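You operate a simulated robot arm through the tools that you are given. There is no shell and no other tool.

You are at the controls of a simulated robot arm. One attempt, no reset.

JOB
Brush the lint off the grey pouch, then give it one bare press to dry it.
Fine: use the lint brush and put it back; pouch in the white outline; heat and time are set; slide the drawer out at the end. What is to be rubbed or washed off counts as gone when no trace of it is left.

The check looks at the end state, three seconds after you hand in, the way a careful person would. Anything else that was tipped, shoved, dropped, spilled or broken makes it a failure.

ROBOT AND FRAMES
A 7-joint arm with a fingered hand, fixed in place. Base frame: the origin is on the floor under the middle of its stand, x ahead of it, y to its left, z up. Lengths are in mm, angles in rad, forces in N, time in s.
It reaches about 1085 mm from its shoulder. Its first joint turns from -2.897 to 2.897 rad. Payload 3.7 kg.
The tool frame sits at the grasp point between the pads (the TCP): z along the fingers, y along the line on which they close. The tips reach 25 mm beyond it. The gripper opens to 88 mm; its body begins 29 mm behind the TCP. The gripper is a hand of 5 fingers: y runs from the thumb to the fingers, the wrist lies at [-13, -106, -174] in the tool frame, and closing takes about 1.5 s.
Orientation is told as [roll, pitch, yaw] about the base's x, y, z axes, in that order, counted from this pose: with the fingers straight down and the wrist toward the robot, the tool's x, y and z point along [0, 1, 0], [1, 0, 0] and [0, 0, -1] of the base frame.

CONTROLS
- The arm moves only by the tool play_rows. Its argument "steps" is a list of rows, each an object (a shift or turn left out is 0, a gripper value left out holds the last) with "xyz": the shift along the tool's x, y, z in mm, a list of three; "rotation": the turn, a rotation vector about the tool's x, y, z in rad, a list of three. In form: [{"xyz": [tx, ty, tz], "rotation": [wx, wy, wz]}, ...]. A call has 1 to 20 rows; each row shifts and turns the commanded pose from where the row before left it, along the tool's axes as they then stand. "jaw" is the closure, from 0 (fully open) to 1 (shut), set as the call begins (left out, the last holds). Rows are played at 5 a second. More than 50 mm and 0.15 rad between two rows, or a gripper value outside its range, and nothing of the call is played. Where a pose cannot be reached the arm comes as near as it can. A force on the tool above 60 N (or 10 N above the force at the start of the call, whichever is more), or a blocked arm, ends the call early, and 0.2 s more pass. Each finger travels about 108 mm/s and halts on what it meets, pressing with about 28 N; the grip force reading is that of the motor and also rises with nothing between the fingers. The clock runs only during rows and for 0.2 s after the last one: add rows that do not move to give the fingers time. The reply holds the time, the measured pose of the TCP, the force on the tool along the base axes, the opening and the grip force, in the units named above and with some noise, with the torque about the TCP (base axes, N m) and any sound that the robot's microphone picked up.
- Cameras (640 x 400 px; columns grow to the right, rows downward): "scene" is fixed at [229.3, -656.1, 1702.8]; the picture's right is [0.77, -0.64, 0.00], its down [-0.42, -0.51, -0.76] and it looks along [0.48, 0.58, -0.66] (base axes); focal length 310 px, centre (320, 200). "wrist" rides on the gripper at [59, -79, -105] in the tool frame; the picture's right is [-0.73, 0.32, -0.61], its down [-0.62, -0.68, 0.38] and it looks along [-0.29, 0.66, 0.70] (tool axes); focal length 234 px, centre (320, 200). There is no depth. A picture from a camera that has moved, and an enlarged one, comes with that camera's place and axes in the base frame and with its lens. The place of the scene camera against the robot may be out by one fixed shift of up to 18 mm in any direction.
- camera(camera): a new picture of that camera. The clock stands still meanwhile.
- move_fingers(index, middle, ring, little, thumb_bend, thumb_turn): sets how far each is bent, from 0 (flat) to 1 (curled in); at 0.3 the hand is open as for a grip, at 0.7 the pads meet at the TCP. One left out holds its place. A second passes; each finger stops where it meets its share of the squeeze, and holds until it gets a number again. A gripper value or a shape takes the hand back. It gives what a move gives, with no picture; readings hold the bend of each and the force on index, middle, ring, little, thumb and palm. thumb_turn goes from beside the hand (0) to across from the fingers (1), as for a grip.
- preshape(shape): the hand has 5 fingers and takes this shape, open, in about a second: jaw (thumb against the fingers, like two jaws); tri (thumb and two fingers); tip (a fingertip pinch); poke (one finger out to press); point (the index stretched); flat (the hand flat); cup (the hand cupped); fist (a fist). The gripper value then closes the fingers along that shape, each until it touches; the sizes above hold for jaw. It gives what a move gives, with no picture.
- enlarge(camera, box): a new picture of the part [left, top, right, bottom] of that camera's present view, enlarged. The clock stands still meanwhile.
- close_job(): hands the job in; it is judged then, once.

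Nothing tells you positions but the pictures and the camera data. Unless the task says otherwise, let go and move clear before handing in.

The tools are called as a command line: name --argument value ..., lists and objects as JSON in quotes. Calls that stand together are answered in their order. play_rows: Moves the arm, as the interface text tells. Its arguments: {"type":"object","properties":{"steps":{"type":"array"},"jaw":{"type":"number"}},"required":["steps"]} The other tools are called the same way: preshape (shape) gives the hand a shape; move_fingers (index, middle, ring, little, thumb_bend, thumb_turn) moves the fingers one by one; camera (camera) takes a picture; enlarge (camera, box) takes an enlarged picture of a part of a camera's view; close_job () hands the job in.

At the start:

```text
time_s: 0.0
eef_pos: [470.2, -87.0, 1442.4]
ee_rot: [-0.001, 0.001, 0.002]
ft_force: [-0.3, -0.3, 0.2]
wrist_torque: [0.01, 0.0, 0.02]
grip_width: 87.6
finger_force: 0.1
shape: jaw
bend: [0.3, 0.3, 0.3, 0.3, 0.3, 0.98]
finger forces: [0.0, 0.0, 0.0, 0.0, 0.1, 0.1]
```

scene: 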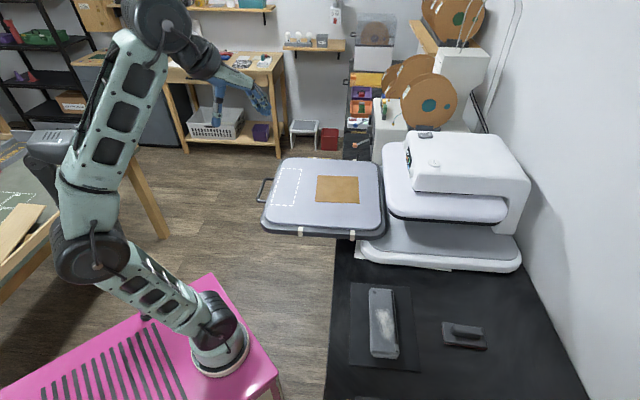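
wrist: 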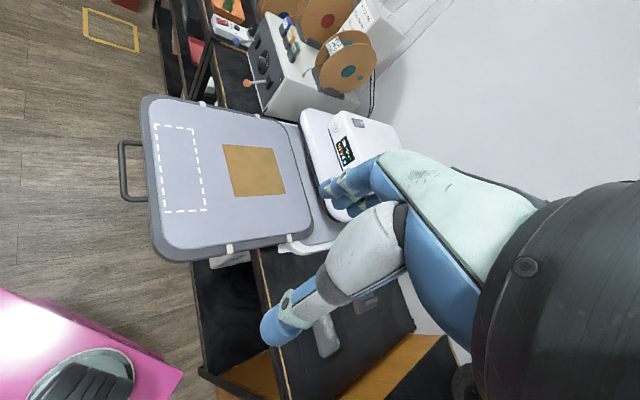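

I see a heat press with its drawer pulled out toward the left, a grey pouch with lint on a dark mat, and a lint brush to its right. I'll take enlarged looks before moving anything.

enlarge --camera "scene" --box '[330, 270, 530, 395]'

enlarge --camera "scene" --box '[240, 120, 540, 280]'

enlarge --camera "scene" --box '[370, 120, 530, 220]'

enlarge --camera "wrist" --box '[300, 90, 420, 165]'

```text
3.20 times, centred on (430, 332) of scene
camera zoom: at [229.3, -656.1, 1702.8], right [0.77, -0.64, 0.0], down [-0.42, -0.51, -0.76], along [0.48, 0.58, -0.66], focal length 991 px, centre (-32, -224)
```

zoom: 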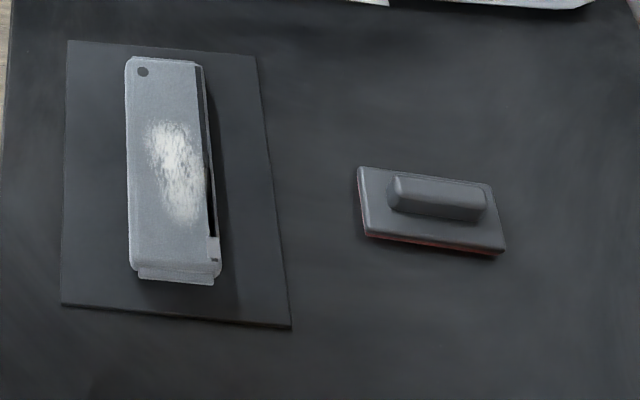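

```text
2.13 times, centred on (390, 200) of scene
camera zoom: at [229.3, -656.1, 1702.8], right [0.77, -0.64, 0.0], down [-0.42, -0.51, -0.76], along [0.48, 0.58, -0.66], focal length 661 px, centre (171, 200)
```

zoom: 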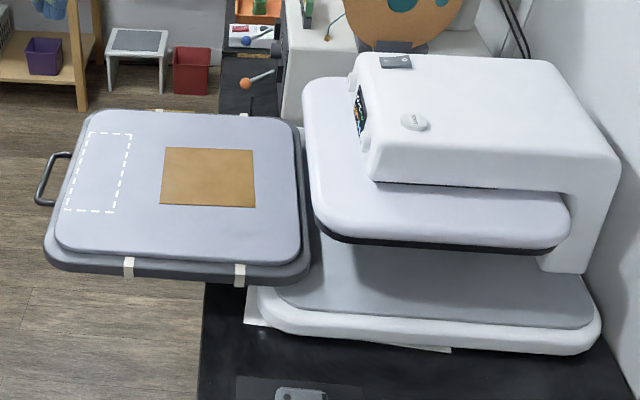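

```text
4.00 times, centred on (450, 170) of scene
camera zoom: at [229.3, -656.1, 1702.8], right [0.77, -0.64, 0.0], down [-0.42, -0.51, -0.76], along [0.48, 0.58, -0.66], focal length 1239 px, centre (-200, 320)
```

zoom: 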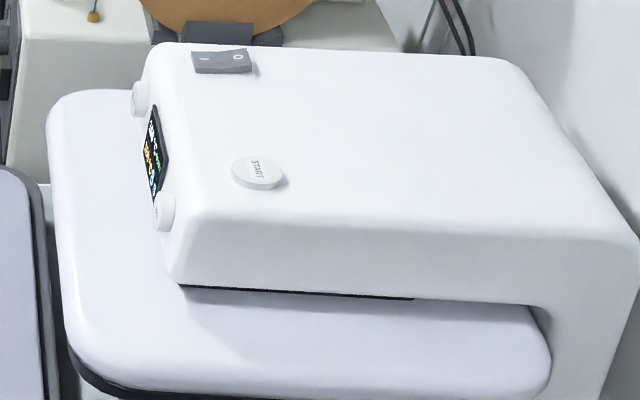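

```text
5.33 times, centred on (360, 128) of wrist
camera zoom: at [392.0, -28.2, 1546.9], right [0.32, -0.73, 0.61], down [-0.68, -0.62, -0.38], along [0.66, -0.29, -0.7], focal length 1249 px, centre (107, 587)
```

zoom: 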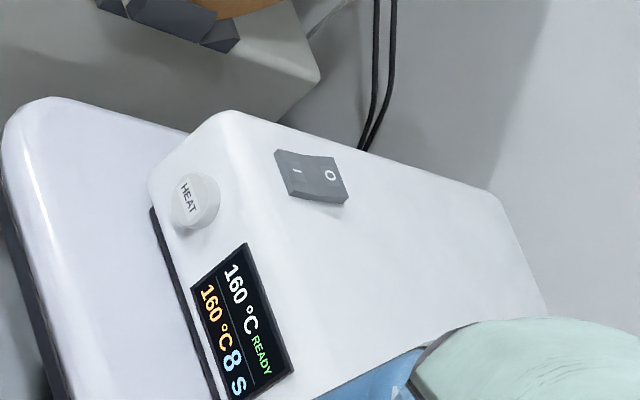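

The press display reads 160 °C, 8 s, READY, and the drawer platen sits at about z≈1007. Next I'll move over the bench on the right for a closer look at the pouch and brush.

play_rows --steps '[{"xyz": [-40, -5, 20]}, {"xyz": [-40, -5, 20]}, {"xyz": [-40, -5, 20]}, {"xyz": [-40, -5, 20]}, {"xyz": [-40, -5, 20]}, {"xyz": [-40, -5, 20]}, {"xyz": [-40, -5, 20]}]'

camera --camera "wrist"

camera --camera "scene"

```text
time_s: 1.6
eef_pos: [433.8, -367.3, 1300.4]
ee_rot: [-0.001, 0.0, 0.003]
ft_force: [0.4, 0.7, -0.8]
wrist_torque: [0.0, 0.02, -0.02]
grip_width: 87.9
finger_force: 0.0
shape: jaw
bend: [0.3, 0.3, 0.3, 0.3, 0.3, 0.98]
finger forces: [0.1, 0.0, 0.0, 0.1, 0.0, 0.0]
```

```text
taken
camera wrist: at [356.8, -308.1, 1405.7], right [0.32, -0.73, 0.61], down [-0.68, -0.62, -0.38], along [0.66, -0.29, -0.7], focal length 234 px, centre (320, 200)
```

wrist: 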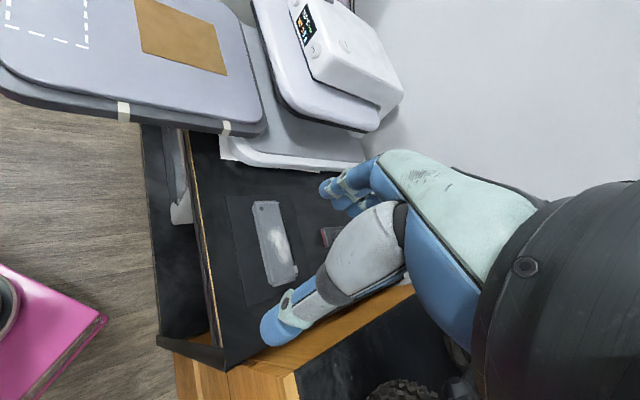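

```text
taken
```

scene: 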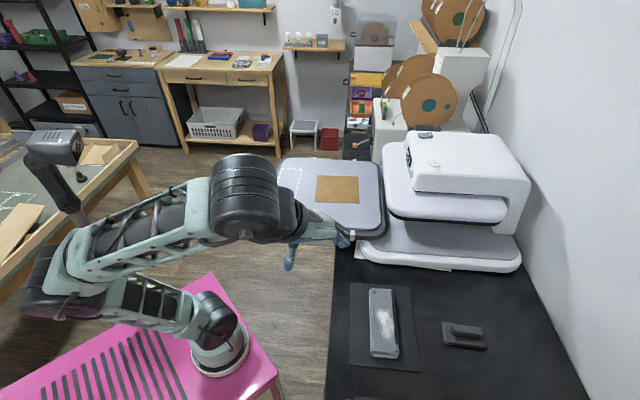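

The pouch and the brush lie on the black bench to the arm's right. I'll enlarge the wrist view to triangulate them.

enlarge --camera "wrist" --box '[200, 180, 360, 280]'

enlarge --camera "wrist" --box '[0, 0, 400, 250]'

```text
4.00 times, centred on (280, 230) of wrist
camera zoom: at [356.8, -308.1, 1405.7], right [0.32, -0.73, 0.61], down [-0.68, -0.62, -0.38], along [0.66, -0.29, -0.7], focal length 937 px, centre (480, 80)
```

zoom: 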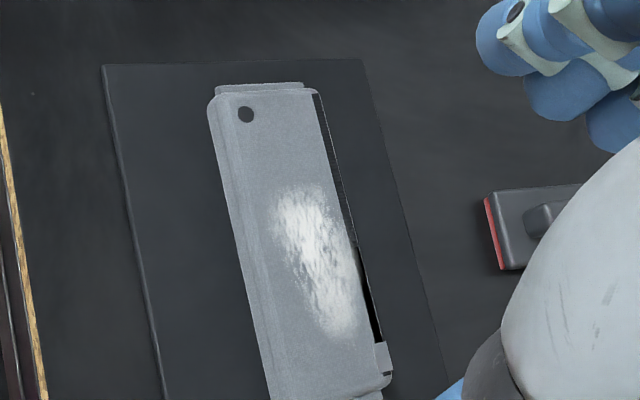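

```text
1.60 times, centred on (200, 125) of wrist
camera zoom: at [356.8, -308.1, 1405.7], right [0.32, -0.73, 0.61], down [-0.68, -0.62, -0.38], along [0.66, -0.29, -0.7], focal length 375 px, centre (512, 320)
```

zoom: 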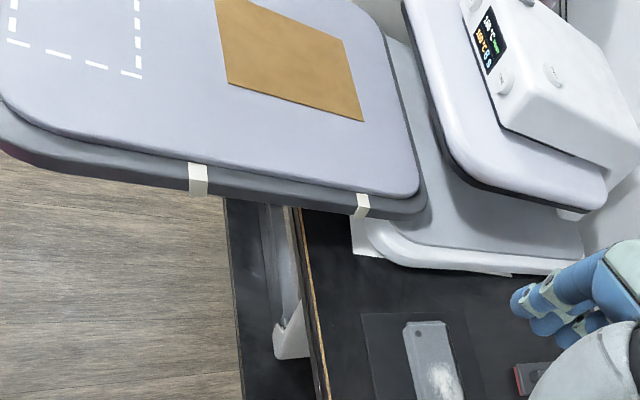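

The pouch lies at about [620,-446,925] with its long axis diagonal to the base frame (~45°), and the brush is near [756,-609]. I'll yaw the hand 45° and hover above the brush to inspect it.

play_rows --steps '[{"rotation": [0, 0, -0.131]}, {"rotation": [0, 0, -0.131]}, {"rotation": [0, 0, -0.131]}, {"rotation": [0, 0, -0.131]}, {"rotation": [0, 0, -0.131]}, {"rotation": [0, 0, -0.131]}, {"xyz": [-36, 3, 10]}, {"xyz": [-36, 3, 10]}, {"xyz": [-36, 3, 10]}, {"xyz": [-36, 3, 10]}, {"xyz": [-36, 3, 10]}, {"xyz": [-36, 3, 10]}, {"xyz": [-36, 3, 10]}, {"xyz": [-36, 3, 10]}, {"xyz": [-36, 3, 10]}, {"xyz": [-36, 3, 10]}]'

camera --camera "wrist"

camera --camera "scene"

```text
time_s: 5.0
eef_pos: [698.1, -574.3, 1183.0]
ee_rot: [-0.001, 0.002, 0.788]
ft_force: [-0.2, -0.1, 0.5]
wrist_torque: [-0.02, -0.08, -0.02]
grip_width: 88.0
finger_force: 0.0
shape: jaw
bend: [0.3, 0.3, 0.3, 0.3, 0.3, 0.98]
finger forces: [0.0, 0.0, 0.0, 0.0, 0.1, 0.0]
out of reach, approached as far as the arm can: row 15, 16
```

```text
taken
camera wrist: at [601.6, -588.5, 1288.3], right [0.74, -0.28, 0.61], down [-0.04, -0.92, -0.38], along [0.67, 0.26, -0.7], focal length 234 px, centre (320, 200)
```

wrist: 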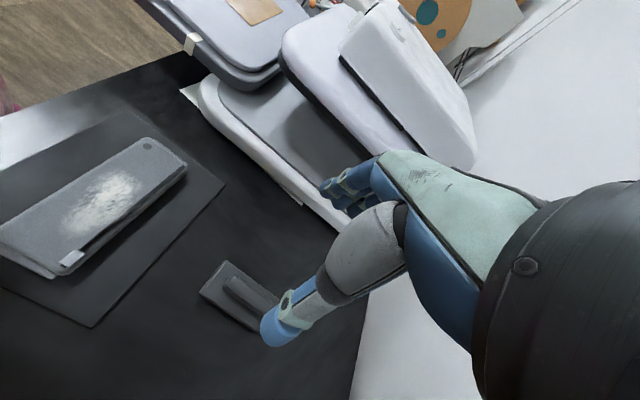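

```text
taken
```

scene: 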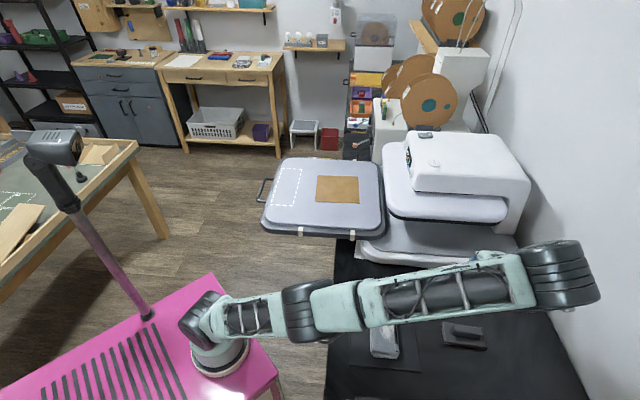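

The arm is near its reach limit at this height, but the brush is visible next to the thumb. I'll enlarge to measure it.

enlarge --camera "wrist" --box '[180, 240, 308, 320]'

enlarge --camera "wrist" --box '[0, 110, 240, 260]'

```text
5.00 times, centred on (244, 280) of wrist
camera zoom: at [601.6, -588.5, 1288.3], right [0.74, -0.28, 0.61], down [-0.04, -0.92, -0.38], along [0.67, 0.26, -0.7], focal length 1171 px, centre (700, -200)
```

zoom: 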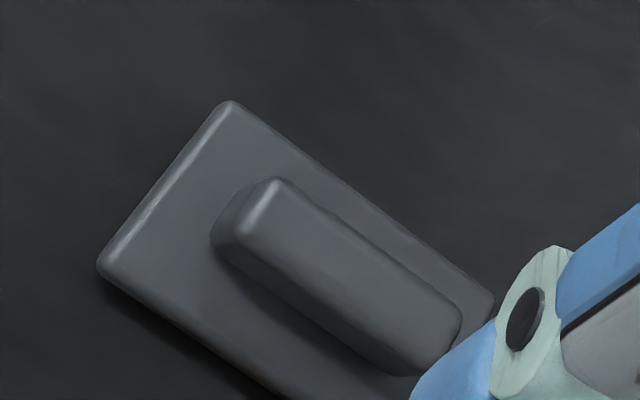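

```text
2.67 times, centred on (120, 185) of wrist
camera zoom: at [601.6, -588.5, 1288.3], right [0.74, -0.28, 0.61], down [-0.04, -0.92, -0.38], along [0.67, 0.26, -0.7], focal length 624 px, centre (853, 240)
```

zoom: 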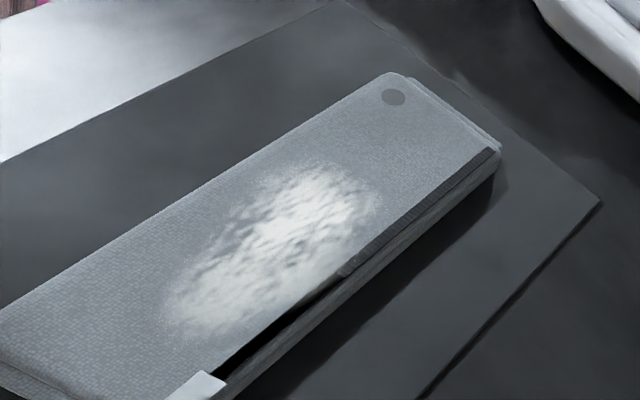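

Combining the two wrist views puts the pouch top at z≈959 and the brush handle near [737,-597]. I'll descend toward the brush for a closer measurement.

play_rows --steps '[{"xyz": [0, 0, 30]}, {"xyz": [0, 0, 30]}, {"xyz": [0, 0, 30]}, {"xyz": [0, 0, 20]}]'

camera --camera "wrist"

camera --camera "scene"

```text
time_s: 6.0
eef_pos: [699.3, -573.9, 1072.1]
ee_rot: [0.0, 0.002, 0.785]
ft_force: [-0.9, 0.5, 0.2]
wrist_torque: [-0.01, -0.02, -0.03]
grip_width: 87.6
finger_force: 0.0
shape: jaw
bend: [0.3, 0.3, 0.3, 0.3, 0.3, 0.98]
finger forces: [0.0, 0.0, 0.0, 0.0, 0.0, 0.1]
```

```text
taken
camera wrist: at [602.9, -588.6, 1177.2], right [0.74, -0.28, 0.61], down [-0.04, -0.92, -0.38], along [0.67, 0.26, -0.7], focal length 234 px, centre (320, 200)
```

wrist: 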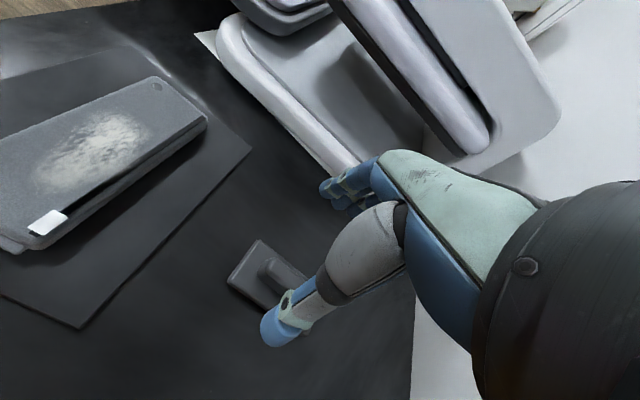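

```text
taken
```

scene: 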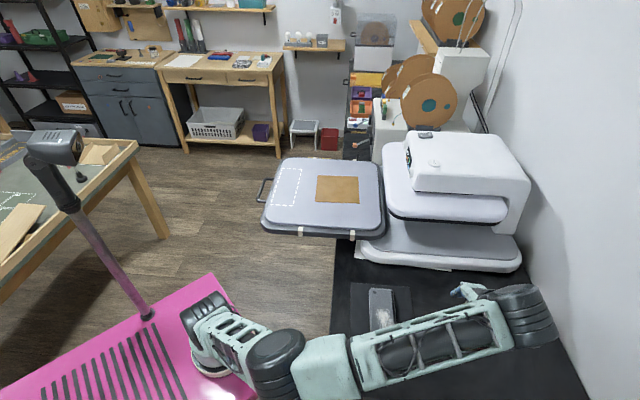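

I'm at z=1072, and the wrist view shows the brush beside the thumb. I'll enlarge for measurements.

enlarge --camera "wrist" --box '[200, 220, 328, 300]'

enlarge --camera "wrist" --box '[0, 60, 256, 220]'

enlarge --camera "scene" --box '[400, 260, 560, 360]'

```text
5.00 times, centred on (264, 260) of wrist
camera zoom: at [602.9, -588.6, 1177.2], right [0.74, -0.28, 0.61], down [-0.04, -0.92, -0.38], along [0.67, 0.26, -0.7], focal length 1171 px, centre (600, -100)
```

zoom: 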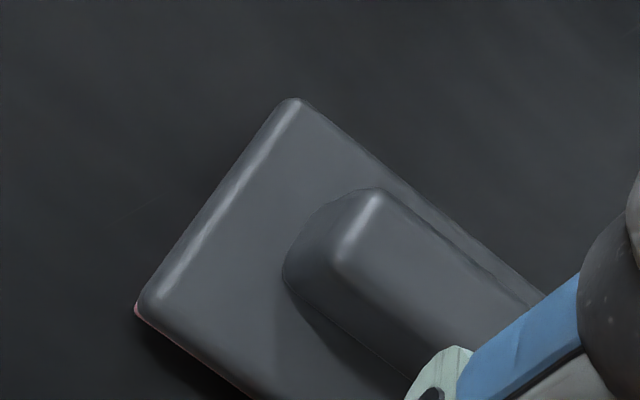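

```text
2.50 times, centred on (128, 140) of wrist
camera zoom: at [602.9, -588.6, 1177.2], right [0.74, -0.28, 0.61], down [-0.04, -0.92, -0.38], along [0.67, 0.26, -0.7], focal length 585 px, centre (800, 350)
```

zoom: 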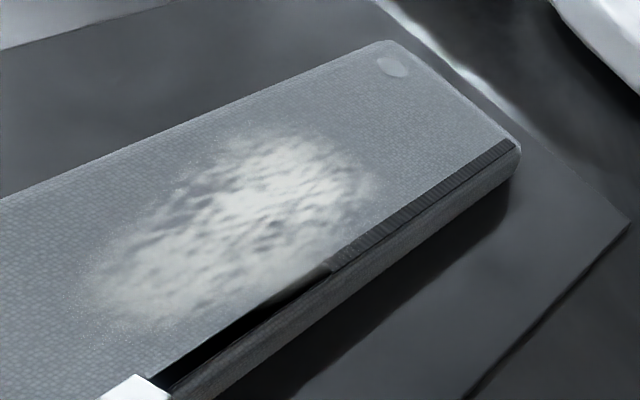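

```text
4.00 times, centred on (480, 310) of scene
camera zoom: at [229.3, -656.1, 1702.8], right [0.77, -0.64, 0.0], down [-0.42, -0.51, -0.76], along [0.48, 0.58, -0.66], focal length 1239 px, centre (-320, -240)
```

zoom: 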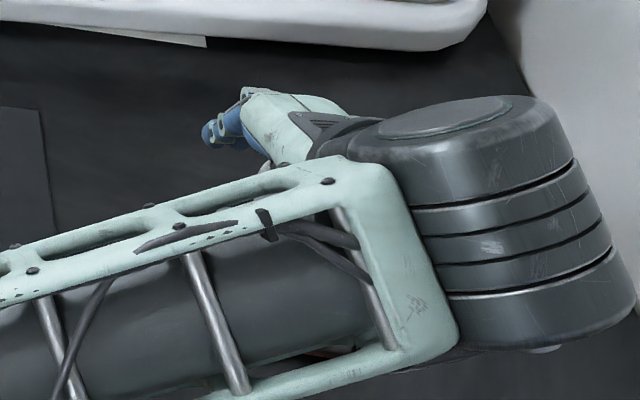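

The brush handle centres near [731,-597], its top is at z≈975 and its axis is about -47°; the plate top is near 945. I'll align above it and stop at z≈1012 to verify.

play_rows --steps '[{"rotation": [0, 0, 0.045]}, {"xyz": [-19.3, 4.1, 10]}, {"xyz": [-19.4, 4.1, 10]}, {"xyz": [0, 0, 20]}, {"xyz": [0, 0, 20]}]'

camera --camera "wrist"

enlarge --camera "wrist" --box '[220, 160, 412, 280]'

enlarge --camera "scene" --box '[400, 260, 560, 360]'

```text
time_s: 7.2
eef_pos: [730.1, -595.3, 1015.8]
ee_rot: [-0.005, 0.003, 0.744]
ft_force: [-0.1, -0.1, -1.4]
wrist_torque: [-0.01, -0.01, 0.03]
grip_width: 87.8
finger_force: 0.0
shape: jaw
bend: [0.3, 0.3, 0.3, 0.3, 0.3, 0.98]
finger forces: [0.0, 0.0, 0.1, 0.1, 0.1, 0.1]
```

```text
taken
camera wrist: at [634.6, -604.2, 1120.7], right [0.73, -0.31, 0.61], down [-0.08, -0.92, -0.38], along [0.68, 0.23, -0.7], focal length 234 px, centre (320, 200)
```

wrist: 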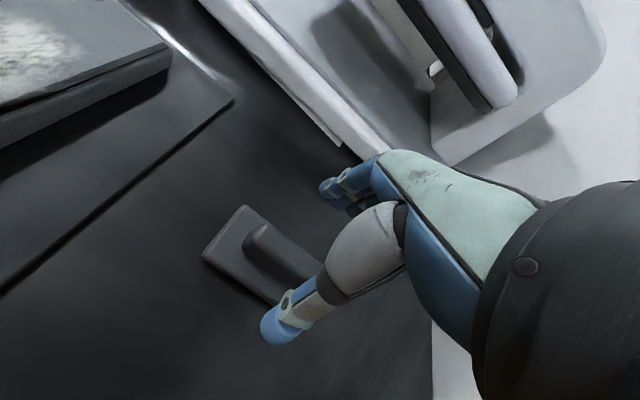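

```text
3.33 times, centred on (316, 220) of wrist
camera zoom: at [634.6, -604.2, 1120.7], right [0.73, -0.31, 0.61], down [-0.08, -0.92, -0.38], along [0.68, 0.23, -0.7], focal length 781 px, centre (333, 133)
```

zoom: 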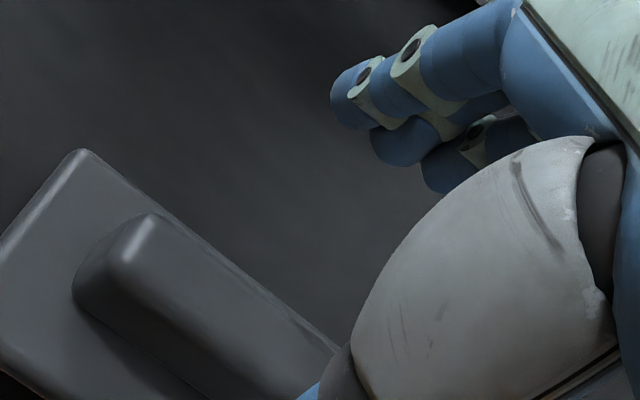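

```text
4.00 times, centred on (480, 310) of scene
camera zoom: at [229.3, -656.1, 1702.8], right [0.77, -0.64, 0.0], down [-0.42, -0.51, -0.76], along [0.48, 0.58, -0.66], focal length 1239 px, centre (-320, -240)
```

zoom: 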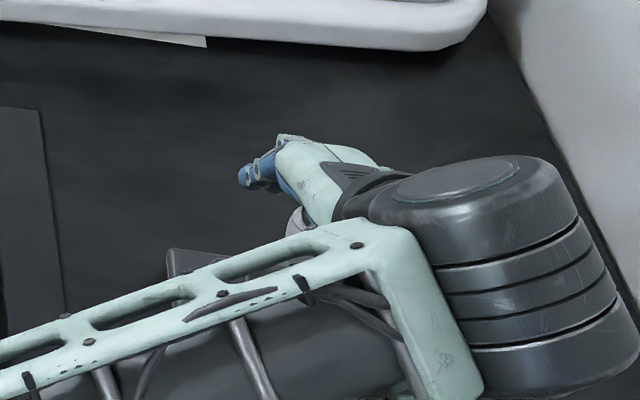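

Triangulation confirms a plate top of z≈947 and handle top of z≈972, with the hand centred over the handle. I'll descend to z≈978 and check the forces.

play_rows --steps '[{"xyz": [0, 0, 10]}, {"xyz": [0, 0, 10]}, {"xyz": [0, 0, 10]}, {"xyz": [0, 0, 8]}]'

camera --camera "wrist"

enlarge --camera "wrist" --box '[220, 160, 412, 280]'

```text
time_s: 8.4
eef_pos: [720.0, -594.1, 1003.3]
ee_rot: [-0.039, 0.021, 0.737]
ft_force: [0.2, 0.3, -0.7]
wrist_torque: [-0.01, 0.01, 0.01]
grip_width: 88.0
finger_force: 0.1
shape: jaw
bend: [0.3, 0.3, 0.3, 0.3, 0.3, 0.98]
finger forces: [0.1, 0.0, 0.0, 0.0, 0.0, 0.1]
stopped in row 4: the arm was blocked; the commanded pose is now the measured one
```

```text
taken
camera wrist: at [620.8, -599.8, 1106.7], right [0.72, -0.29, 0.63], down [-0.08, -0.93, -0.35], along [0.69, 0.2, -0.7], focal length 234 px, centre (320, 200)
```

wrist: 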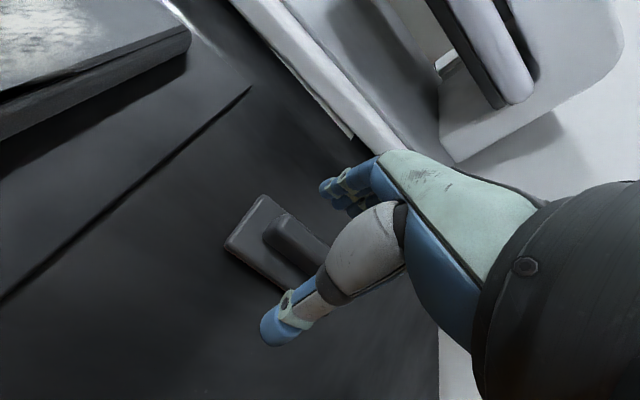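

```text
3.33 times, centred on (316, 220) of wrist
camera zoom: at [620.8, -599.8, 1106.7], right [0.72, -0.29, 0.63], down [-0.08, -0.93, -0.35], along [0.69, 0.2, -0.7], focal length 781 px, centre (333, 133)
```

zoom: 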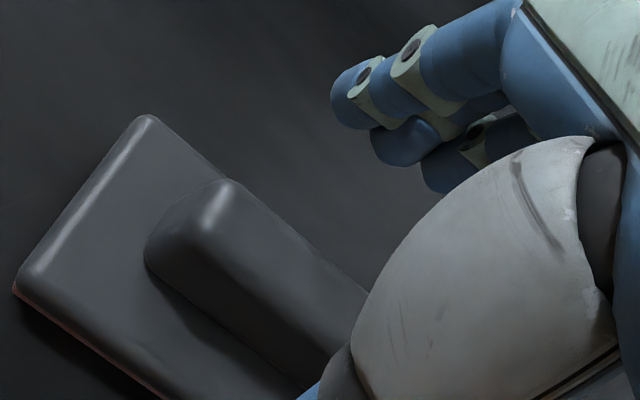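

The arm was blocked with no force on the tool, so some arm link or joint is the limit. I'll look at the scene to see the arm's posture.

camera --camera "scene"

enlarge --camera "scene" --box '[170, 240, 426, 400]'

```text
taken
```

scene: 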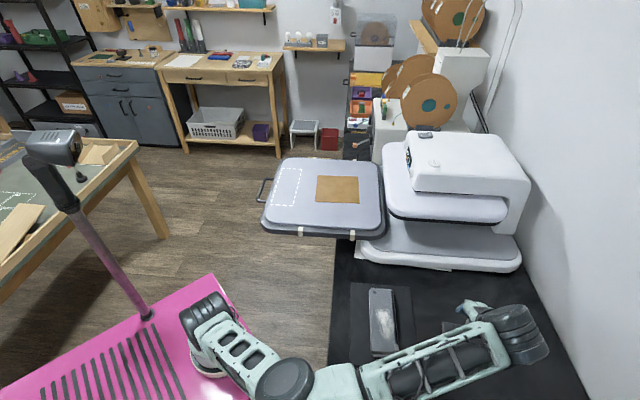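

```text
2.50 times, centred on (298, 320) of scene
camera zoom: at [229.3, -656.1, 1702.8], right [0.77, -0.64, 0.0], down [-0.42, -0.51, -0.76], along [0.48, 0.58, -0.66], focal length 774 px, centre (375, -100)
```

zoom: 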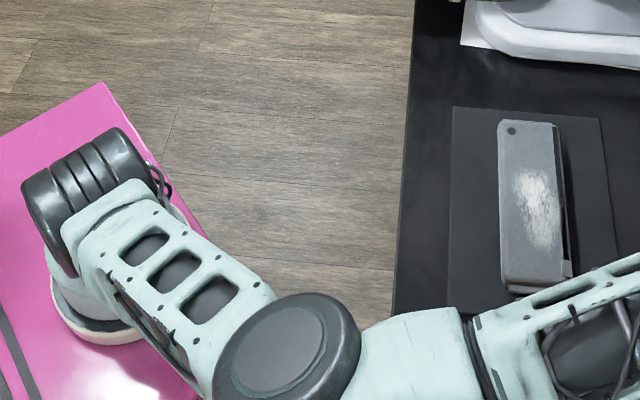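

The elbow hangs low by the bench edge, and that is what blocked the descent. I'll back out along the same path to bring the arm back to its raised posture, then approach with the elbow up.

play_rows --steps '[{"xyz": [0, 0, -20]}, {"xyz": [0, 0, -20]}, {"rotation": [-0.021, 0.039, 0]}, {"xyz": [0, 0, -30]}, {"xyz": [0, 0, -30]}, {"xyz": [0, 0, -30]}, {"xyz": [20, 0, -30]}, {"xyz": [36, -3, -10]}, {"xyz": [36, -3, -10]}, {"xyz": [36, -3, -10]}, {"xyz": [36, -3, -10]}, {"xyz": [36, -3, -10]}, {"xyz": [36, -3, -10]}, {"xyz": [36, -3, -10]}, {"xyz": [36, -3, -10]}, {"xyz": [36, -3, -10]}]'

camera --camera "scene"

```text
time_s: 11.8
eef_pos: [474.9, -360.2, 1248.1]
ee_rot: [0.007, -0.005, 0.742]
ft_force: [-0.3, -0.1, -0.4]
wrist_torque: [-0.02, -0.01, 0.02]
grip_width: 88.2
finger_force: 0.1
shape: jaw
bend: [0.3, 0.3, 0.3, 0.3, 0.3, 0.98]
finger forces: [0.1, 0.2, 0.0, 0.0, 0.1, 0.1]
```

```text
taken
```

scene: 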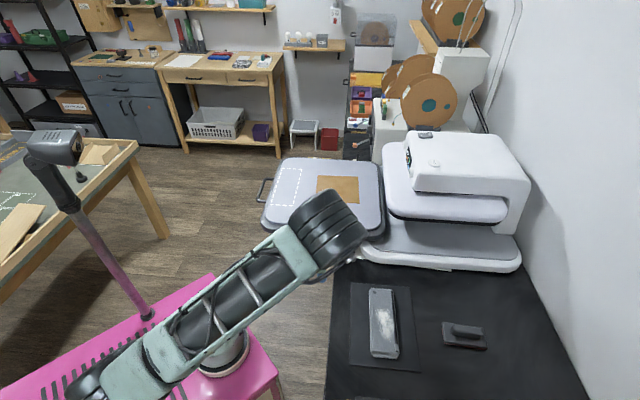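

The elbow is off to the near side here. I'll return to the start pose with yaw 0 and check the arm from there.

play_rows --steps '[{"rotation": [0, 0, 0.1237]}, {"rotation": [0, 0, 0.1237]}, {"rotation": [0, 0, 0.1237]}, {"rotation": [0, 0, 0.1237]}, {"rotation": [0, 0, 0.1237]}, {"rotation": [0, 0, 0.1237]}, {"xyz": [39, -1, -27.5]}, {"xyz": [39, -1, -27.5]}, {"xyz": [39, -1, -27.5]}, {"xyz": [39, 0, -27.5]}, {"xyz": [39, 0, -27.5]}, {"xyz": [39, 0, -27.5]}, {"xyz": [39, 0, -27.5]}]'

camera --camera "scene"

```text
time_s: 14.6
eef_pos: [470.8, -88.1, 1445.0]
ee_rot: [0.008, 0.001, -0.001]
ft_force: [0.5, -0.3, -0.3]
wrist_torque: [0.01, 0.01, 0.02]
grip_width: 87.9
finger_force: 0.1
shape: jaw
bend: [0.3, 0.3, 0.3, 0.3, 0.3, 0.98]
finger forces: [0.1, 0.1, 0.0, 0.1, 0.0, 0.1]
```

```text
taken
```

scene: 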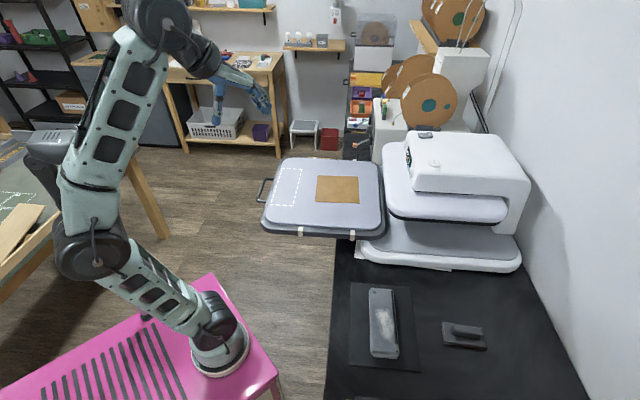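

The arm is back in its original posture with the elbow behind. Next I'll extend straight forward and down over the drawer, then swing around the base axis so the elbow stays up.

play_rows --steps '[{"xyz": [0, 33, 26]}, {"xyz": [0, 33, 26]}, {"xyz": [0, 33, 26]}, {"xyz": [0, 33, 26]}, {"xyz": [0, 33, 26]}, {"xyz": [0, 33, 26]}, {"xyz": [0, 33, 26]}]'

camera --camera "scene"

camera --camera "wrist"

```text
time_s: 16.2
eef_pos: [701.6, -85.2, 1262.0]
ee_rot: [0.009, 0.001, -0.001]
ft_force: [-0.3, -0.2, 0.2]
wrist_torque: [-0.05, -0.01, -0.02]
grip_width: 87.6
finger_force: 0.1
shape: jaw
bend: [0.3, 0.3, 0.3, 0.3, 0.3, 0.98]
finger forces: [0.0, 0.1, 0.0, 0.0, 0.1, 0.0]
```

```text
taken
```

scene: 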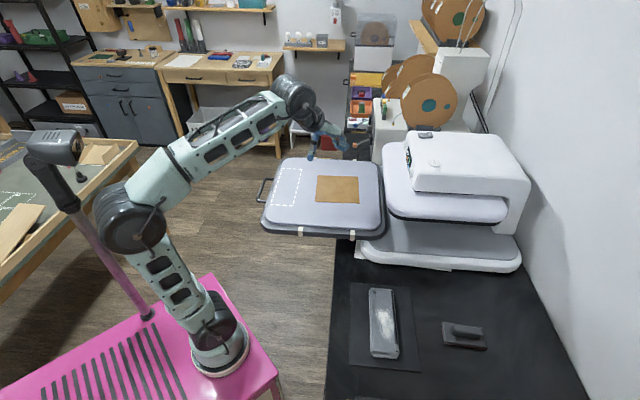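

```text
taken
camera wrist: at [624.8, -27.4, 1367.7], right [0.32, -0.73, 0.6], down [-0.68, -0.62, -0.39], along [0.66, -0.28, -0.7], focal length 234 px, centre (320, 200)
```

wrist: 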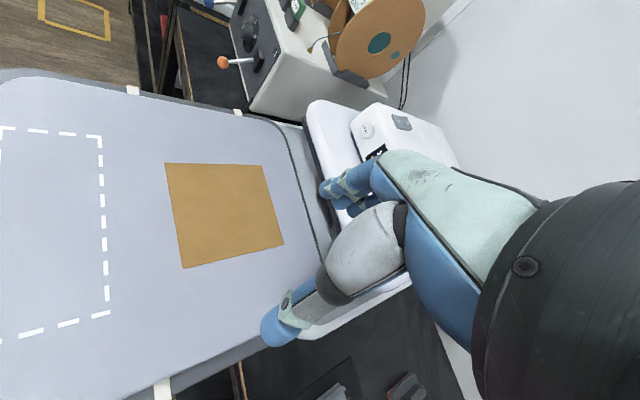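

The elbow is up now. I'll take a quick look at the brown sheet on the drawer, then swing clockwise about the base axis with the hand turning along.

enlarge --camera "wrist" --box '[0, 60, 320, 260]'

play_rows --steps '[{"xyz": [-46.1, -0.8, 0], "rotation": [0, 0, 0.1]}, {"xyz": [-46.1, -0.8, 0], "rotation": [0, 0, 0.1]}, {"xyz": [-46.1, -0.8, 0], "rotation": [0, 0, 0.1]}, {"xyz": [-46.1, -0.8, 0], "rotation": [0, 0, 0.1]}, {"xyz": [-46.1, -0.8, 0], "rotation": [0, 0, 0.1]}, {"xyz": [-46.1, -0.8, 0], "rotation": [0, 0, 0.1]}, {"xyz": [-46.1, -0.8, 0], "rotation": [0, 0, 0.1]}, {"xyz": [-46.1, -0.8, 0], "rotation": [0, 0, 0.1]}]'

camera --camera "scene"

camera --camera "wrist"

```text
2.00 times, centred on (160, 160) of wrist
camera zoom: at [624.8, -27.4, 1367.7], right [0.32, -0.73, 0.6], down [-0.68, -0.62, -0.39], along [0.66, -0.28, -0.7], focal length 468 px, centre (640, 280)
```

zoom: 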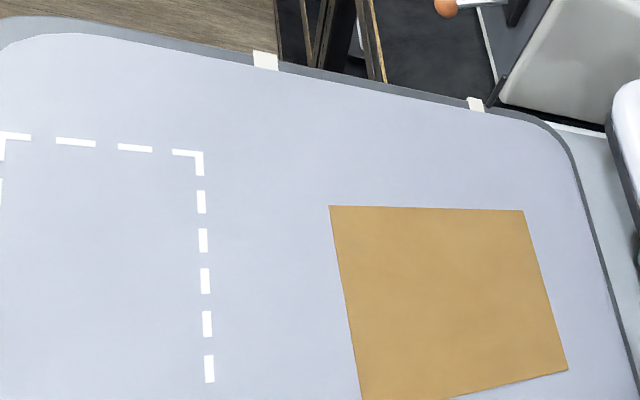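

```text
time_s: 18.0
eef_pos: [573.7, -420.3, 1258.9]
ee_rot: [0.004, 0.005, -0.798]
ft_force: [0.0, -0.3, 0.1]
wrist_torque: [-0.03, -0.02, 0.0]
grip_width: 88.0
finger_force: 0.1
shape: jaw
bend: [0.3, 0.3, 0.3, 0.3, 0.3, 0.98]
finger forces: [0.1, 0.0, 0.1, 0.0, 0.0, 0.0]
```

```text
taken
```

scene: 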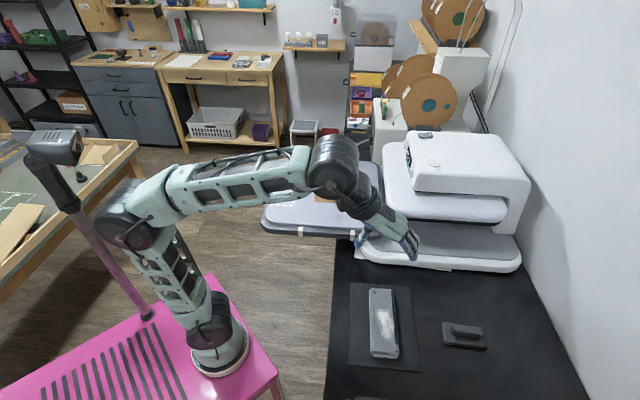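

```text
taken
camera wrist: at [562.3, -323.9, 1365.3], right [-0.3, -0.74, 0.6], down [-0.92, 0.06, -0.38], along [0.25, -0.67, -0.7], focal length 234 px, centre (320, 200)
```

wrist: 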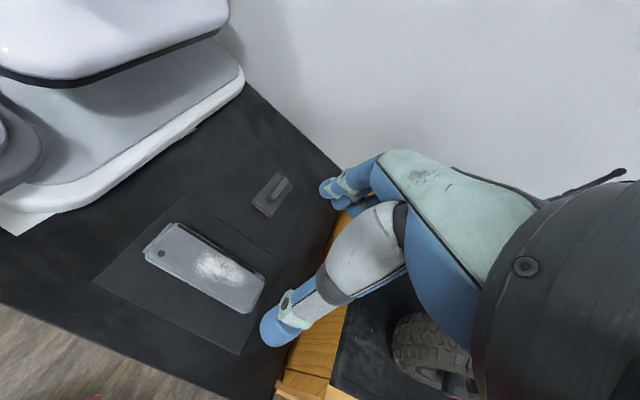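

The elbow is up and the wrist camera sees both the pouch and the brush clearly. I'll enlarge for measurements.

enlarge --camera "wrist" --box '[80, 160, 336, 320]'

enlarge --camera "wrist" --box '[230, 160, 310, 210]'

```text
2.50 times, centred on (208, 240) of wrist
camera zoom: at [562.3, -323.9, 1365.3], right [-0.3, -0.74, 0.6], down [-0.92, 0.06, -0.38], along [0.25, -0.67, -0.7], focal length 585 px, centre (600, 100)
```

zoom: 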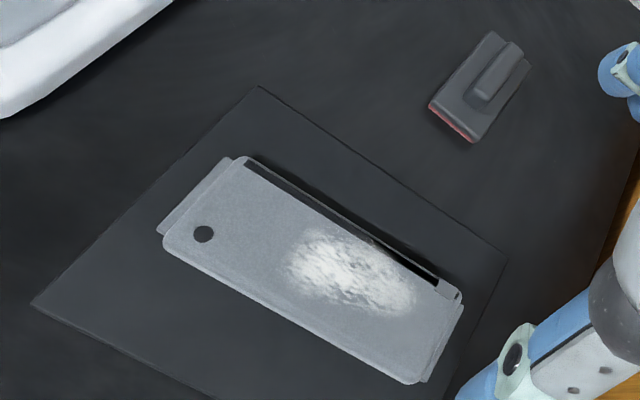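

```text
8.00 times, centred on (270, 185) of wrist
camera zoom: at [562.3, -323.9, 1365.3], right [-0.3, -0.74, 0.6], down [-0.92, 0.06, -0.38], along [0.25, -0.67, -0.7], focal length 1873 px, centre (720, 320)
```

zoom: 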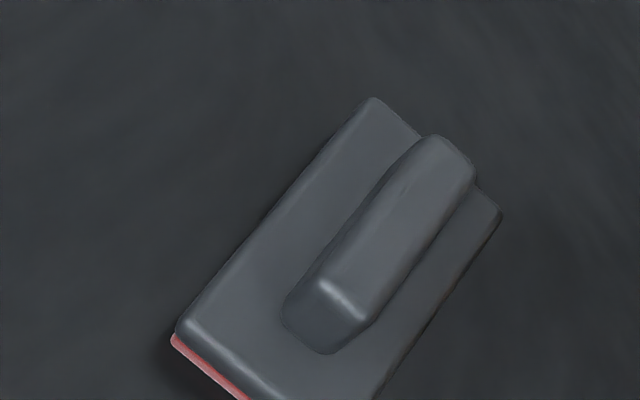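

Averaged estimates put the handle centre at ≈[734,-597] with a needed grasp yaw of about 0.73. I'll extend out over the brush at a safe height, elbow up.

play_rows --steps '[{"xyz": [-1.2, 34, 25.6]}, {"xyz": [-1.2, 34, 25.6]}, {"xyz": [-1.2, 34, 25.6]}, {"xyz": [-1.2, 34, 25.6]}, {"xyz": [-1.2, 34, 25.6]}, {"xyz": [-1.2, 34, 25.6]}, {"xyz": [-1.2, 34, 25.6]}]'

camera --camera "scene"

camera --camera "wrist"

```text
time_s: 19.6
eef_pos: [733.0, -595.5, 1078.8]
ee_rot: [0.004, 0.005, -0.798]
ft_force: [-0.5, 0.0, 1.3]
wrist_torque: [-0.03, 0.0, -0.01]
grip_width: 87.9
finger_force: 0.1
shape: jaw
bend: [0.3, 0.3, 0.3, 0.3, 0.3, 0.98]
finger forces: [0.1, 0.0, 0.0, 0.0, 0.1, 0.0]
```

```text
taken
```

scene: 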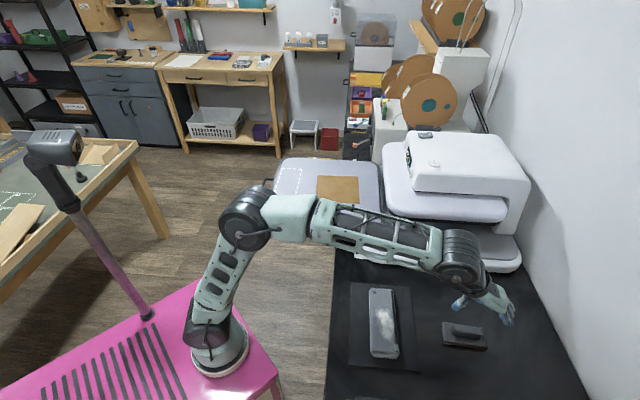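

```text
taken
camera wrist: at [721.3, -498.4, 1184.6], right [-0.3, -0.74, 0.6], down [-0.92, 0.06, -0.38], along [0.25, -0.67, -0.7], focal length 234 px, centre (320, 200)
```

wrist: 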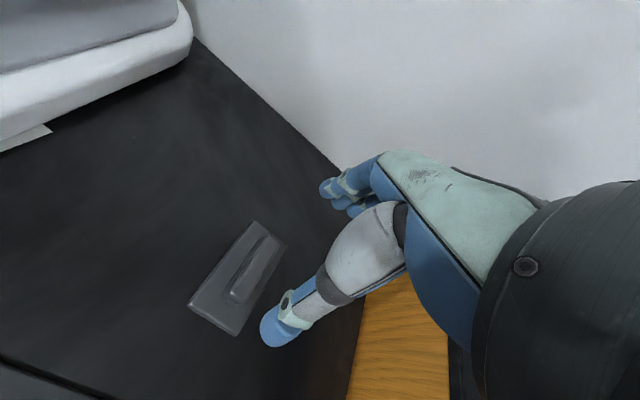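

I'm above the brush with the elbow high. I'll rotate the hand in place so the fingers close across the handle, then recheck the posture.

play_rows --steps '[{"rotation": [0, 0, -0.1387]}, {"rotation": [0, 0, -0.1387]}, {"rotation": [0, 0, -0.1387]}, {"rotation": [0, 0, -0.1387]}, {"rotation": [0, 0, -0.1387]}, {"rotation": [0, 0, -0.1387]}, {"rotation": [0, 0, -0.1387]}, {"rotation": [0, 0, -0.1387]}, {"rotation": [0, 0, -0.1387]}, {"rotation": [0, 0, -0.1387]}, {"rotation": [0, 0, -0.1387]}]'

camera --camera "scene"

camera --camera "wrist"

```text
time_s: 22.0
eef_pos: [732.7, -596.3, 1078.8]
ee_rot: [0.007, -0.004, 0.728]
ft_force: [0.4, 0.3, 0.8]
wrist_torque: [0.04, 0.02, -0.04]
grip_width: 87.7
finger_force: 0.0
shape: jaw
bend: [0.3, 0.3, 0.3, 0.3, 0.3, 0.98]
finger forces: [0.0, 0.0, 0.1, 0.0, 0.0, 0.1]
```

```text
taken
```

scene: 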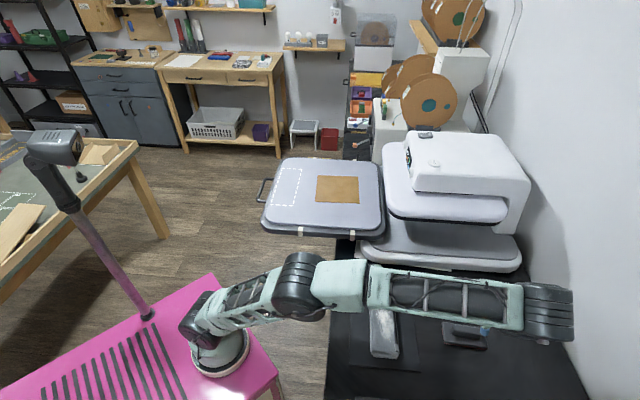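

```text
taken
camera wrist: at [635.6, -605.1, 1183.6], right [0.72, -0.33, 0.6], down [-0.09, -0.92, -0.39], along [0.68, 0.23, -0.69], focal length 234 px, centre (320, 200)
```

wrist: 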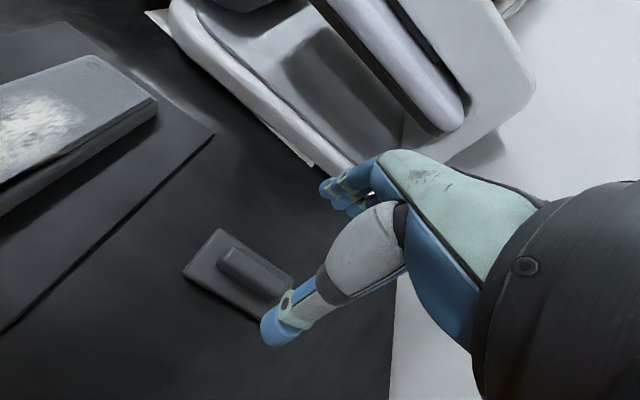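

The elbow now sits on the far/upper side, clear of the bench. I'll descend to z≈1005 and verify alignment.

play_rows --steps '[{"xyz": [0, 0, 18]}, {"xyz": [0, 0, 18]}, {"xyz": [0, 0, 18]}, {"xyz": [0, 0, 18]}]'

camera --camera "scene"

enlarge --camera "wrist" --box '[180, 160, 436, 320]'

```text
time_s: 23.0
eef_pos: [732.3, -595.0, 1006.1]
ee_rot: [0.005, -0.005, 0.725]
ft_force: [-0.3, 0.2, 0.1]
wrist_torque: [0.01, -0.02, 0.01]
grip_width: 87.9
finger_force: 0.0
shape: jaw
bend: [0.3, 0.3, 0.3, 0.3, 0.3, 0.98]
finger forces: [0.1, 0.1, 0.1, 0.0, 0.0, 0.1]
```

```text
taken
```

scene: 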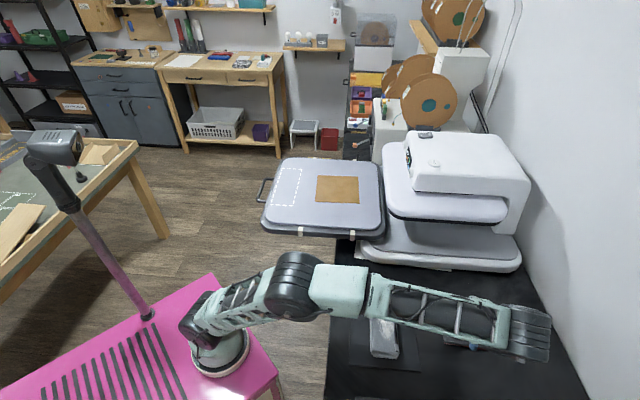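

```text
2.50 times, centred on (308, 240) of wrist
camera zoom: at [635.4, -604.6, 1111.3], right [0.72, -0.33, 0.6], down [-0.1, -0.92, -0.39], along [0.68, 0.22, -0.69], focal length 585 px, centre (350, 100)
```

zoom: 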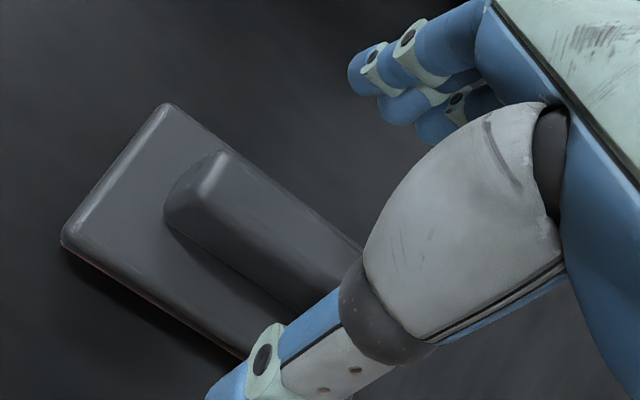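

The brush sits about 5 mm further along the handle and 3 mm nearer than my TCP. I'll correct that and descend to z≈977.

play_rows --steps '[{"xyz": [-5, -3, 0]}, {"xyz": [0, 0, 10]}, {"xyz": [0, 0, 10]}, {"xyz": [0, 0, 9]}]'

enlarge --camera "wrist" --box '[180, 160, 436, 320]'

```text
time_s: 24.0
eef_pos: [731.9, -602.5, 977.7]
ee_rot: [0.006, -0.006, 0.726]
ft_force: [0.0, 0.3, -0.1]
wrist_torque: [0.01, 0.02, 0.0]
grip_width: 87.9
finger_force: 0.1
shape: jaw
bend: [0.3, 0.3, 0.3, 0.3, 0.3, 0.98]
finger forces: [0.1, 0.0, 0.1, 0.0, 0.1, 0.1]
```

```text
2.50 times, centred on (308, 240) of wrist
camera zoom: at [636.5, -610.3, 1082.4], right [0.72, -0.33, 0.6], down [-0.1, -0.92, -0.39], along [0.68, 0.23, -0.69], focal length 585 px, centre (350, 100)
```

zoom: 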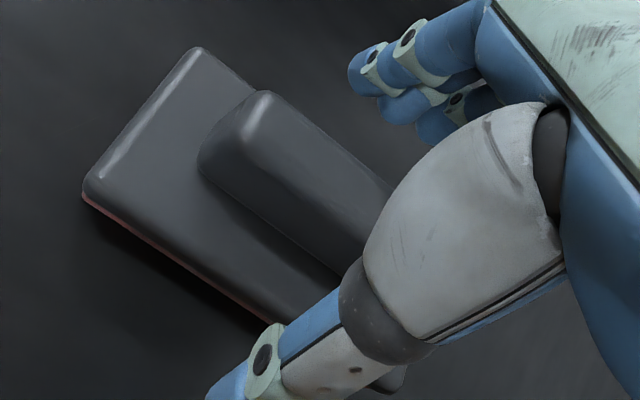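

The handle is between the thumb and fingers with no contact so far. I'll close the jaw on it.

play_rows --jaw 1.0 --steps '[{"xyz": [0, 0, 0]}, {"xyz": [0, 0, 0]}, {"xyz": [0, 0, 0]}, {"xyz": [0, 0, 0]}, {"xyz": [0, 0, 0]}, {"xyz": [0, 0, 0]}, {"xyz": [0, 0, 0]}, {"xyz": [0, 0, 0]}, {"xyz": [0, 0, 0]}]'

enlarge --camera "wrist" --box '[180, 160, 436, 320]'

```text
time_s: 26.0
eef_pos: [733.3, -600.3, 977.4]
ee_rot: [0.007, -0.005, 0.726]
ft_force: [-0.1, -0.4, 0.8]
wrist_torque: [0.02, 0.02, 0.0]
grip_width: 14.1
finger_force: 27.9
shape: jaw
bend: [0.73, 0.62, 0.65, 0.7, 0.75, 1.0]
finger forces: [16.4, 6.3, 2.9, 0.2, 25.7, 0.0]
```

```text
2.50 times, centred on (308, 240) of wrist
camera zoom: at [636.6, -610.2, 1082.6], right [0.72, -0.33, 0.6], down [-0.1, -0.92, -0.39], along [0.68, 0.23, -0.69], focal length 585 px, centre (350, 100)
```

zoom: 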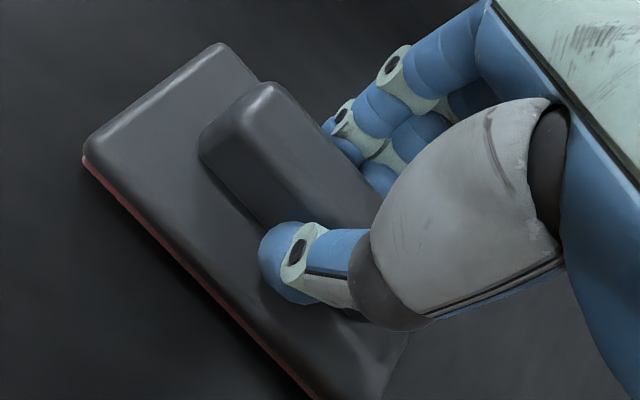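

The brush handle is gripped by the thumb, index and middle fingers. I'll lift it gently and check for tilt or slip.

play_rows --steps '[{"xyz": [0, 0, -4]}, {"xyz": [0, 0, -8]}, {"xyz": [0, 0, -14]}, {"xyz": [0, 0, -14]}, {"xyz": [0, 0, 0]}]'

camera --camera "wrist"

camera --camera "scene"

```text
time_s: 27.2
eef_pos: [733.6, -600.6, 1017.0]
ee_rot: [0.007, -0.003, 0.725]
ft_force: [0.8, 0.2, -0.4]
wrist_torque: [-0.05, 0.0, -0.01]
grip_width: 13.8
finger_force: 27.6
shape: jaw
bend: [0.73, 0.62, 0.65, 0.7, 0.75, 1.0]
finger forces: [16.5, 6.3, 2.8, 0.1, 25.6, 0.0]
```

```text
taken
camera wrist: at [636.7, -610.6, 1122.3], right [0.72, -0.33, 0.6], down [-0.1, -0.92, -0.39], along [0.68, 0.23, -0.69], focal length 234 px, centre (320, 200)
```

wrist: 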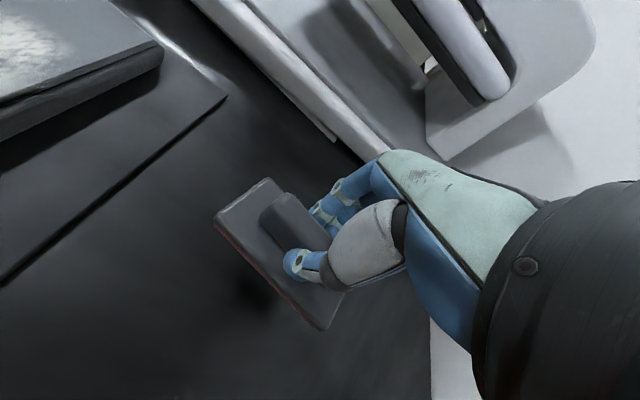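

```text
taken
```

scene: 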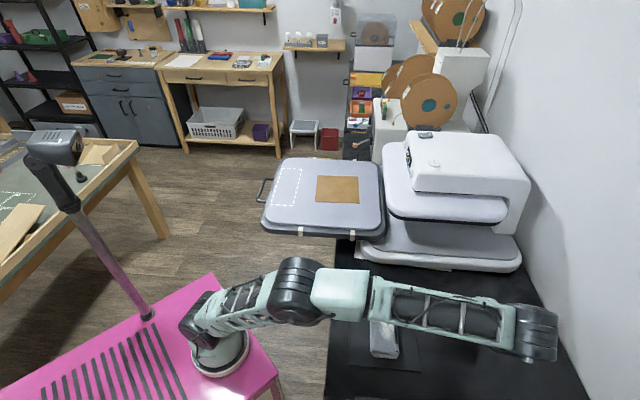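

The brush is held and clear of the bench. Next I'll raise it and carry it above the far end of the lint patch on the pouch.

play_rows --steps '[{"xyz": [0, 0, -18]}, {"xyz": [0, 0, -17]}, {"xyz": [32.5, 9.1, 0]}, {"xyz": [32.5, 9.1, 0]}, {"xyz": [32.5, 9.1, 0]}, {"xyz": [32.5, 9.1, 0]}, {"xyz": [32.5, 9.1, 0]}, {"xyz": [32.5, 9.1, 0]}, {"xyz": [0, 0, 0]}]'

camera --camera "wrist"

camera --camera "scene"

```text
time_s: 29.2
eef_pos: [646.0, -418.7, 1055.9]
ee_rot: [0.008, -0.006, 0.726]
ft_force: [-1.0, -0.4, -0.5]
wrist_torque: [-0.01, -0.04, 0.03]
grip_width: 14.1
finger_force: 27.7
shape: jaw
bend: [0.73, 0.62, 0.65, 0.7, 0.75, 1.0]
finger forces: [16.7, 6.2, 2.8, 0.0, 25.6, 0.0]
```

```text
taken
camera wrist: at [548.7, -428.3, 1160.3], right [0.72, -0.33, 0.6], down [-0.1, -0.92, -0.39], along [0.68, 0.23, -0.69], focal length 234 px, centre (320, 200)
```

wrist: 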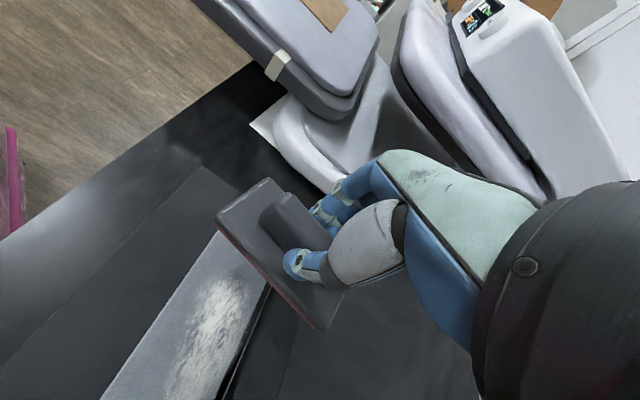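

```text
taken
```

scene: 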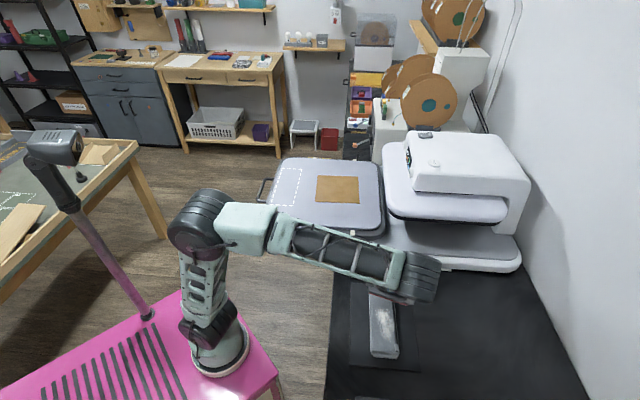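

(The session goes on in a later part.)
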